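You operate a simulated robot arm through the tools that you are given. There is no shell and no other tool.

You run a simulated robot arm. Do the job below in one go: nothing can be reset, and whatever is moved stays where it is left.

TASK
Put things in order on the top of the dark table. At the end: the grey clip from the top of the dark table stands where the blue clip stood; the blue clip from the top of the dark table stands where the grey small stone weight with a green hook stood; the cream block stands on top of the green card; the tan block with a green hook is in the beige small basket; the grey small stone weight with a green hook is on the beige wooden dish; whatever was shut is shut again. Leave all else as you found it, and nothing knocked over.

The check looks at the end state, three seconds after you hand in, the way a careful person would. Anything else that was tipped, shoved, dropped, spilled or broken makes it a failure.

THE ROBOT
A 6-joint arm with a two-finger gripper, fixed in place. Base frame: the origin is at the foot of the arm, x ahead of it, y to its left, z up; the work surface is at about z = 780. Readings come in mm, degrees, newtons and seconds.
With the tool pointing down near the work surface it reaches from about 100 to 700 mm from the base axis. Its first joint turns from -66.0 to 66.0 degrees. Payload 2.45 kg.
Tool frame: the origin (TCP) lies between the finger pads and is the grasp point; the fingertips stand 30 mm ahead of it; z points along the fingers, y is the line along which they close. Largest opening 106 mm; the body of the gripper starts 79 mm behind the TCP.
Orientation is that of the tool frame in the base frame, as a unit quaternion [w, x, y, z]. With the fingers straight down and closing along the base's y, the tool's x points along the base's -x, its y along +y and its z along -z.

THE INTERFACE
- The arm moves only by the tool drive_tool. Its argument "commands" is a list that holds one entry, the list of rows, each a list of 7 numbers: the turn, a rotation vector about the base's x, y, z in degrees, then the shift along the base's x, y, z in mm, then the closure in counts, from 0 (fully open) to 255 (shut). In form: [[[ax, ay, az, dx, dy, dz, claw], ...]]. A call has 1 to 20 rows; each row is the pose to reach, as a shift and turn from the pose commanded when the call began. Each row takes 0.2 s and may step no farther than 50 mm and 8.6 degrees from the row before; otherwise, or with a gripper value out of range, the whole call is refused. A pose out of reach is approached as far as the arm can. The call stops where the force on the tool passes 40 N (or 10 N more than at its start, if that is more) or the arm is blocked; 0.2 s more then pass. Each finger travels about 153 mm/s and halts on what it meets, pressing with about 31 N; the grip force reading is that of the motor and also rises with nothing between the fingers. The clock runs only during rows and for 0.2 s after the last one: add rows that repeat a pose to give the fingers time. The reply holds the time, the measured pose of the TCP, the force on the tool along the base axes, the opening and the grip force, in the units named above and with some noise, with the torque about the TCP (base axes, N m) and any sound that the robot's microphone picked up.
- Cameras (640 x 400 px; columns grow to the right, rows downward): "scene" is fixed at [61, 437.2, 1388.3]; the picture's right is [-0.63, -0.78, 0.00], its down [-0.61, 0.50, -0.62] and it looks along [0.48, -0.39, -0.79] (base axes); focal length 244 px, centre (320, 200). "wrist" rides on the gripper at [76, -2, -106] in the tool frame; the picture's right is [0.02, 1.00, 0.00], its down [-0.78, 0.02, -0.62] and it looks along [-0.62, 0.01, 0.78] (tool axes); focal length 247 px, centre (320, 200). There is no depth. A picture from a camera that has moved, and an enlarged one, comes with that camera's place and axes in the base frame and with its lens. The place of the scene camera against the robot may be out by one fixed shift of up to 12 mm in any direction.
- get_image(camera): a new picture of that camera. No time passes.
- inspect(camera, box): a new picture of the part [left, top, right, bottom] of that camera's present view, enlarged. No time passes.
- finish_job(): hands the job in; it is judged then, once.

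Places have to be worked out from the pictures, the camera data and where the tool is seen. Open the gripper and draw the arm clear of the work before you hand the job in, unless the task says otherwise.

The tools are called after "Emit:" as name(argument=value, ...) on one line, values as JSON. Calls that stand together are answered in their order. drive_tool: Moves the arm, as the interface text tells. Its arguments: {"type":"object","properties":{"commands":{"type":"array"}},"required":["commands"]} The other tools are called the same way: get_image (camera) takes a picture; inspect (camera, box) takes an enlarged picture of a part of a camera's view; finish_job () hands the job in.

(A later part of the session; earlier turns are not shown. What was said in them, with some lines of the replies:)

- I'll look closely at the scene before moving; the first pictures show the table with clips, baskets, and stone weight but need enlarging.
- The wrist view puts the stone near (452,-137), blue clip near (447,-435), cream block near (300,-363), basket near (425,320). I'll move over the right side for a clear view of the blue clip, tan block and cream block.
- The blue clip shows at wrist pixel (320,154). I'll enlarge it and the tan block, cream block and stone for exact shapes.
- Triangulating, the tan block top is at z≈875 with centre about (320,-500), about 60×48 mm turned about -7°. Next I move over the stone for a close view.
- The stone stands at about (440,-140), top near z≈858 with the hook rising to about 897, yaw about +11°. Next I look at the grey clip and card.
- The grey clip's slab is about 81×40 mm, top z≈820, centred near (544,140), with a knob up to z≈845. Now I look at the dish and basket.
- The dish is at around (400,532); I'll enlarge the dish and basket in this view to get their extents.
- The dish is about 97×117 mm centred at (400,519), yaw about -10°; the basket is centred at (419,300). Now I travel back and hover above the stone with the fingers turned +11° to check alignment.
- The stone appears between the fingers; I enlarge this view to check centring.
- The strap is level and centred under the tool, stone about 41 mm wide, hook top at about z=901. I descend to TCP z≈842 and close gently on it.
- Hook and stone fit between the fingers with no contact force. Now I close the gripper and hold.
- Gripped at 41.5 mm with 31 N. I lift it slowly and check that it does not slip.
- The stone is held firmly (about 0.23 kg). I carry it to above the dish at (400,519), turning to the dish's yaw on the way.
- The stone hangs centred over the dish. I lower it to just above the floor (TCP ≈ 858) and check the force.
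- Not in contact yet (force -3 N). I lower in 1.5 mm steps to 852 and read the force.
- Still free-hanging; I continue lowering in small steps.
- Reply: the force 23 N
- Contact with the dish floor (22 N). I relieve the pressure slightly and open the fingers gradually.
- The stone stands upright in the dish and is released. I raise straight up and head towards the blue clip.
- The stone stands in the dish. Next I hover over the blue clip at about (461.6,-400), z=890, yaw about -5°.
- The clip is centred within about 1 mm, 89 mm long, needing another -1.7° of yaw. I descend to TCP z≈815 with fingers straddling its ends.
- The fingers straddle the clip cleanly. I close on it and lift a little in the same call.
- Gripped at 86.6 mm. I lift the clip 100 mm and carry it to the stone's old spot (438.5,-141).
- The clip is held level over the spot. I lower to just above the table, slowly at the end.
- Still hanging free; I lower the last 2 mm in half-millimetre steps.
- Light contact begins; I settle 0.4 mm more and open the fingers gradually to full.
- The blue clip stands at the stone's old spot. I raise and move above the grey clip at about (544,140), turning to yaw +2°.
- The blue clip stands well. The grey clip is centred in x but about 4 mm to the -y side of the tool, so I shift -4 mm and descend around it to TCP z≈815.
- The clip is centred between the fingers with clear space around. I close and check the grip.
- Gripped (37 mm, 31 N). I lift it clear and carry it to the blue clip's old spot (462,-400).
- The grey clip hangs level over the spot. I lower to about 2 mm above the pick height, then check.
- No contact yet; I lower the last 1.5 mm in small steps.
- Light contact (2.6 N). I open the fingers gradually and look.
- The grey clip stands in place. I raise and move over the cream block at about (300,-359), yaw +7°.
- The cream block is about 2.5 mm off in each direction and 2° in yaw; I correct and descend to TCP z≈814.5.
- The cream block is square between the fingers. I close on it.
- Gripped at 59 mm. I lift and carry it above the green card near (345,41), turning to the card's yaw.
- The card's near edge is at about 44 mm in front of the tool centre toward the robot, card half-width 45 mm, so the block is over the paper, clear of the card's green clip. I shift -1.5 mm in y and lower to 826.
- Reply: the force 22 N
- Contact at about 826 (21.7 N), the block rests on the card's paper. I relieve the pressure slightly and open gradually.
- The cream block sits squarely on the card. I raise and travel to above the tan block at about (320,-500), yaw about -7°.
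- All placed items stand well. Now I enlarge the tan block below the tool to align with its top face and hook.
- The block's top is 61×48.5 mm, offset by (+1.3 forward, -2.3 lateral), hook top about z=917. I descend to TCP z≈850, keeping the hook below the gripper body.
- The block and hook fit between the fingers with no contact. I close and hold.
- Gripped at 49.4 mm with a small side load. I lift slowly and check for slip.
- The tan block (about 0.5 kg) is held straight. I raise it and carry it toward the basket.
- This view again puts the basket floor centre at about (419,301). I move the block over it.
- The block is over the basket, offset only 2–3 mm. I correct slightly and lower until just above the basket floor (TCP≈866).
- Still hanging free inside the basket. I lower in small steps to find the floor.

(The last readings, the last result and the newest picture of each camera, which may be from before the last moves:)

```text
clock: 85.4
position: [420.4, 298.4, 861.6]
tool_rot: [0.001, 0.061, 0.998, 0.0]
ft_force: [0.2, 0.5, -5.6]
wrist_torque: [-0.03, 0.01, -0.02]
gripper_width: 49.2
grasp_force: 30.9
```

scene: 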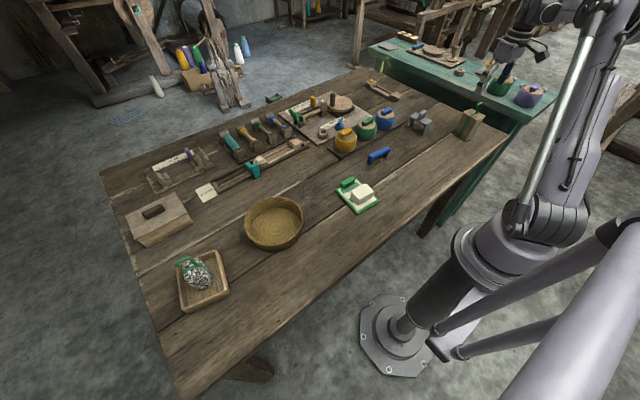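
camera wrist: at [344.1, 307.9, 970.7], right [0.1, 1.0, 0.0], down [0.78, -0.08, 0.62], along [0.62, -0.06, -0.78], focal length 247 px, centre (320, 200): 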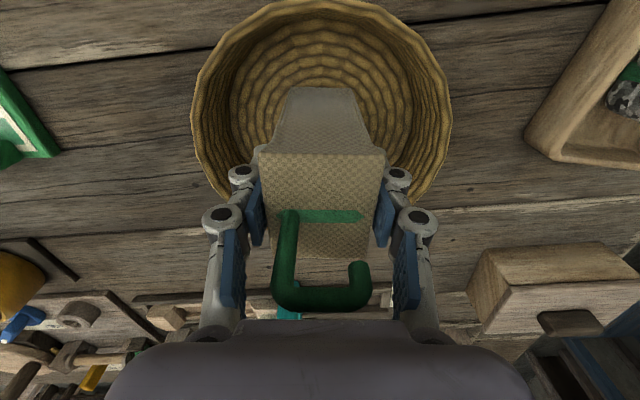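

No contact yet at 862; I continue down.

Emit:
drive_tool(commands=[[[0, 0, 0, 0, 0, -1, 255], [0, 0, 0, 0, 0, -2, 255], [0, 0, 0, 0, 0, -3, 255], [0, 0, 0, 0, 0, -3, 255]]])

```text
clock: 86.4
position: [419.4, 299.8, 859.4]
tool_rot: [0.0, 0.06, 0.998, 0.0]
ft_force: [0.7, 0.2, -5.3]
wrist_torque: [0.01, -0.01, 0.0]
gripper_width: 49.7
grasp_force: 31.0
```

Still free at 859.4; continuing with 0.8 mm steps.

Emit:
drive_tool(commands=[[[0, 0, 0, 0, 0, -0.8, 255], [0, 0, 0, 0, 0, -1.6, 255], [0, 0, 0, 0, 0, -2.4, 255], [0, 0, 0, 0, 0, -2.4, 255]]])

```text
clock: 87.4
position: [420.8, 298.1, 856.0]
tool_rot: [0.001, 0.06, 0.998, 0.0]
ft_force: [1.8, 1.9, 34.5]
wrist_torque: [0.13, -0.05, 0.01]
gripper_width: 49.8
grasp_force: 31.4
```

Firm contact with the basket floor. I back up 1 mm to remove the pressure and read the force.

Emit:
drive_tool(commands=[[[0, 0, 0, 0, 0, 0.5, 255], [0, 0, 0, 0, 0, 0.9, 255], [0, 0, 0, 0, 0, 0.9, 255]]])

```text
clock: 88.2
position: [419.9, 296.8, 856.7]
tool_rot: [0.001, 0.061, 0.998, -0.001]
ft_force: [1.7, 1.3, 4.8]
wrist_torque: [0.18, -0.09, 0.03]
gripper_width: 49.5
grasp_force: 30.9
```

Light contact (5 N). I open gradually to about 75 mm, staying within the basket rim.

Emit:
drive_tool(commands=[[[0, 0, 0, 0, 0, 0, 132], [0, 0, 0, 0, 0, 0, 122], [0, 0, 0, 0, 0, 0, 105], [0, 0, 0, 0, 0, 0, 85], [0, 0, 0, 0, 0, 0, 75], [0, 0, 0, 0, 0, 0, 75]]])

Emit:
get_image(camera="wrist")

Emit:
inspect(camera="scene", box=[200, 120, 360, 270])

```text
clock: 89.6
position: [419.2, 297.6, 858.3]
tool_rot: [0.001, 0.061, 0.998, 0.0]
ft_force: [-0.4, 0.2, -0.6]
wrist_torque: [0.0, 0.01, 0.0]
gripper_width: 74.9
grasp_force: 0.0
```

```text
taken
camera wrist: at [344.3, 307.3, 963.6], right [0.1, 1.0, 0.0], down [0.78, -0.08, 0.62], along [0.62, -0.06, -0.78], focal length 247 px, centre (320, 200)
```

wrist: 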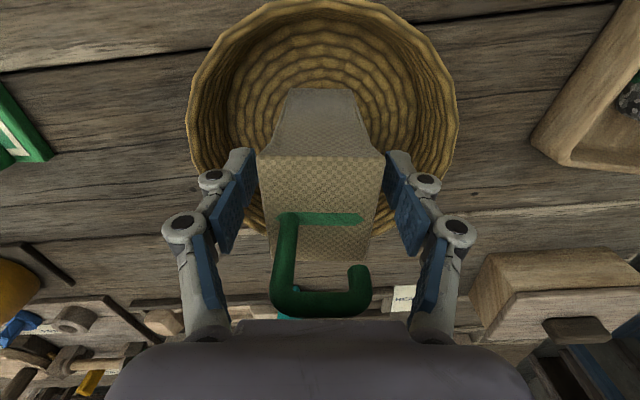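

```text
2.67 times, centred on (280, 195) of scene
camera zoom: at [61.0, 437.2, 1388.3], right [-0.63, -0.78, 0.0], down [-0.61, 0.5, -0.62], along [0.48, -0.39, -0.79], focal length 650 px, centre (427, 213)
```

zoom: 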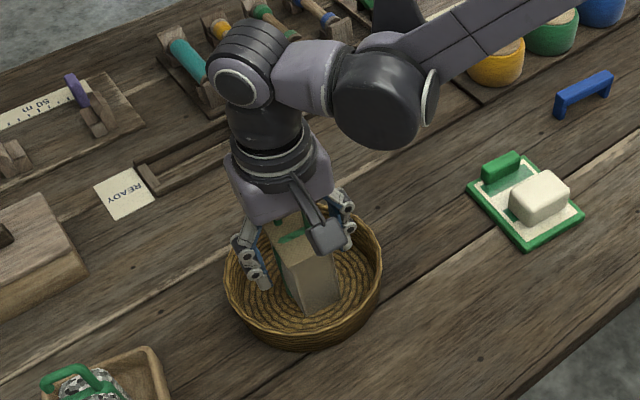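

The block stands free in the basket. I raise straight up and draw the arm back for a full check.

Emit:
drive_tool(commands=[[[0, 0, 0, 0, 0, 8, 75], [0, 0, 0, 0, 0, 25, 75], [0, 0, 0, 0, 0, 55, 75], [0, 0, 0, 0, 0, 95, 75], [0, 0, 0, 0, 0, 140, 60], [0, 0, 0, 0, 0, 185, 40], [0, 0, 0, -10, -20, 215, 0], [0, 0, 0, -40, -45, 225, 0], [0, 0, 0, -70, -75, 225, 0], [0, 0, 0, -90, -115, 225, 0], [0, 0, 0, -100, -160, 225, 0], [0, 0, 0, -110, -205, 225, 0], [0, 0, 0, -120, -250, 225, 0], [0, 0, 0, -125, -295, 225, 0], [0, 0, 0, -130, -340, 225, 0], [0, 0, 0, -135, -385, 225, 0], [0, 0, 0, -140, -430, 225, 0], [0, 0, 0, -143, -470, 225, 0], [0, 0, 0, -143, -475, 225, 0]]])

Emit:
get_image(camera="scene")

Emit:
inspect(camera="scene", box=[100, 130, 320, 320])

Emit:
inspect(camera="scene", box=[290, 60, 510, 230])

Emit:
get_image(camera="wrist")

```text
clock: 93.6
position: [277.5, -179.3, 1082.7]
tool_rot: [0.002, 0.06, 0.998, 0.0]
ft_force: [-0.8, -0.1, -0.1]
wrist_torque: [-0.04, 0.01, 0.01]
gripper_width: 106.2
grasp_force: 0.1
```

```text
taken
```

scene: 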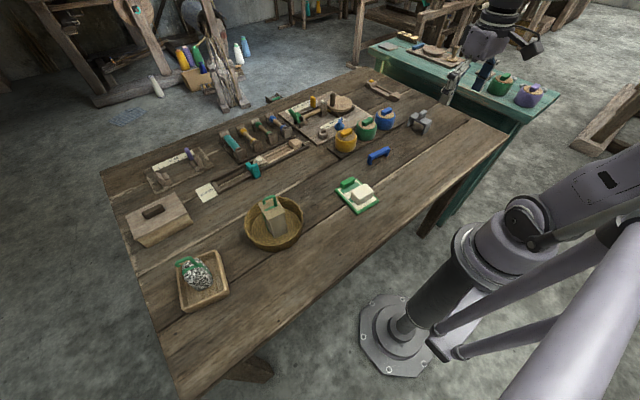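

```text
2.11 times, centred on (210, 225) of scene
camera zoom: at [61.0, 437.2, 1388.3], right [-0.63, -0.78, 0.0], down [-0.61, 0.5, -0.62], along [0.48, -0.39, -0.79], focal length 513 px, centre (552, 147)
```

zoom: 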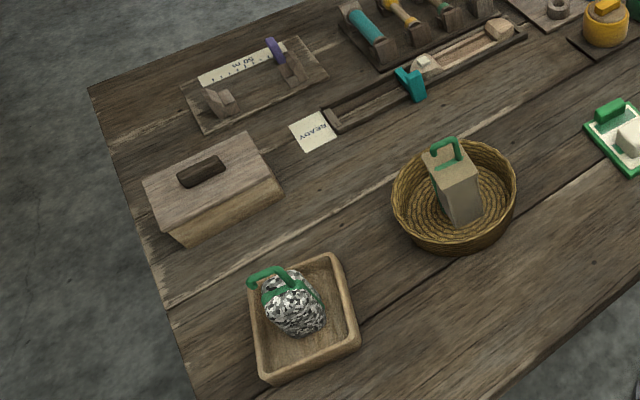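

```text
2.35 times, centred on (400, 145) of scene
camera zoom: at [61.0, 437.2, 1388.3], right [-0.63, -0.78, 0.0], down [-0.61, 0.5, -0.62], along [0.48, -0.39, -0.79], focal length 573 px, centre (132, 329)
```

zoom: 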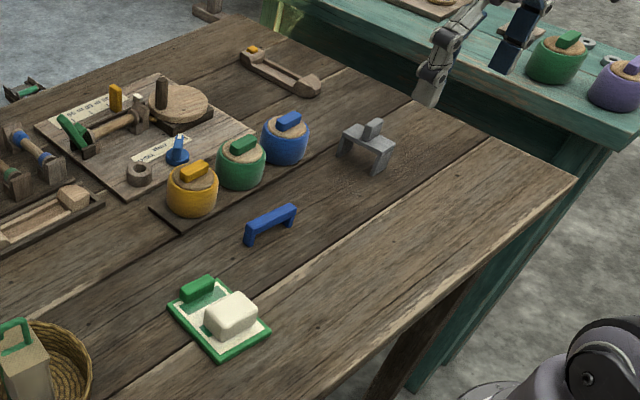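

```text
taken
camera wrist: at [201.6, -170.4, 1188.8], right [0.1, 1.0, 0.0], down [0.78, -0.08, 0.62], along [0.62, -0.06, -0.78], focal length 247 px, centre (320, 200)
```

wrist: 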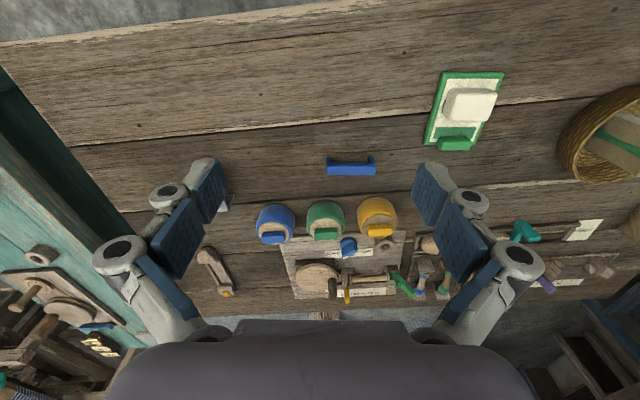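

Everything checks out: the grey clip stands at the blue clip's old spot and the blue clip at the stone's. The cream block is on the card, the tan block stands in the basket and the stone is on the dish. Nothing else moved, nothing was opened, and the gripper is open and clear. I hand the job in.

Emit:
finish_job()

```text
The job is handed in.
```

The table is in order and the job is handed in. I haven't seen the check's result. The last pictures, taken before hand-in, show everything upright and in place:

- **Grey clip:** it stands where the blue clip stood, within a few millimetres. Its long side points across the old clip's direction, because I kept its own orientation.
- **Blue clip:** it stands where the stone weight stood, also within a few millimetres.
- **Cream block:** it sits flat on the green card's paper, clear of the card's own clip.
- **Tan block with the green hook:** it stands upright in the beige basket.
- **Stone weight with the green hook:** it stands upright on the beige wooden dish.

I opened nothing, so the lidded box and jars are still shut. Nothing else on the table appears to have moved. The gripper is open and the arm is clear of the table.
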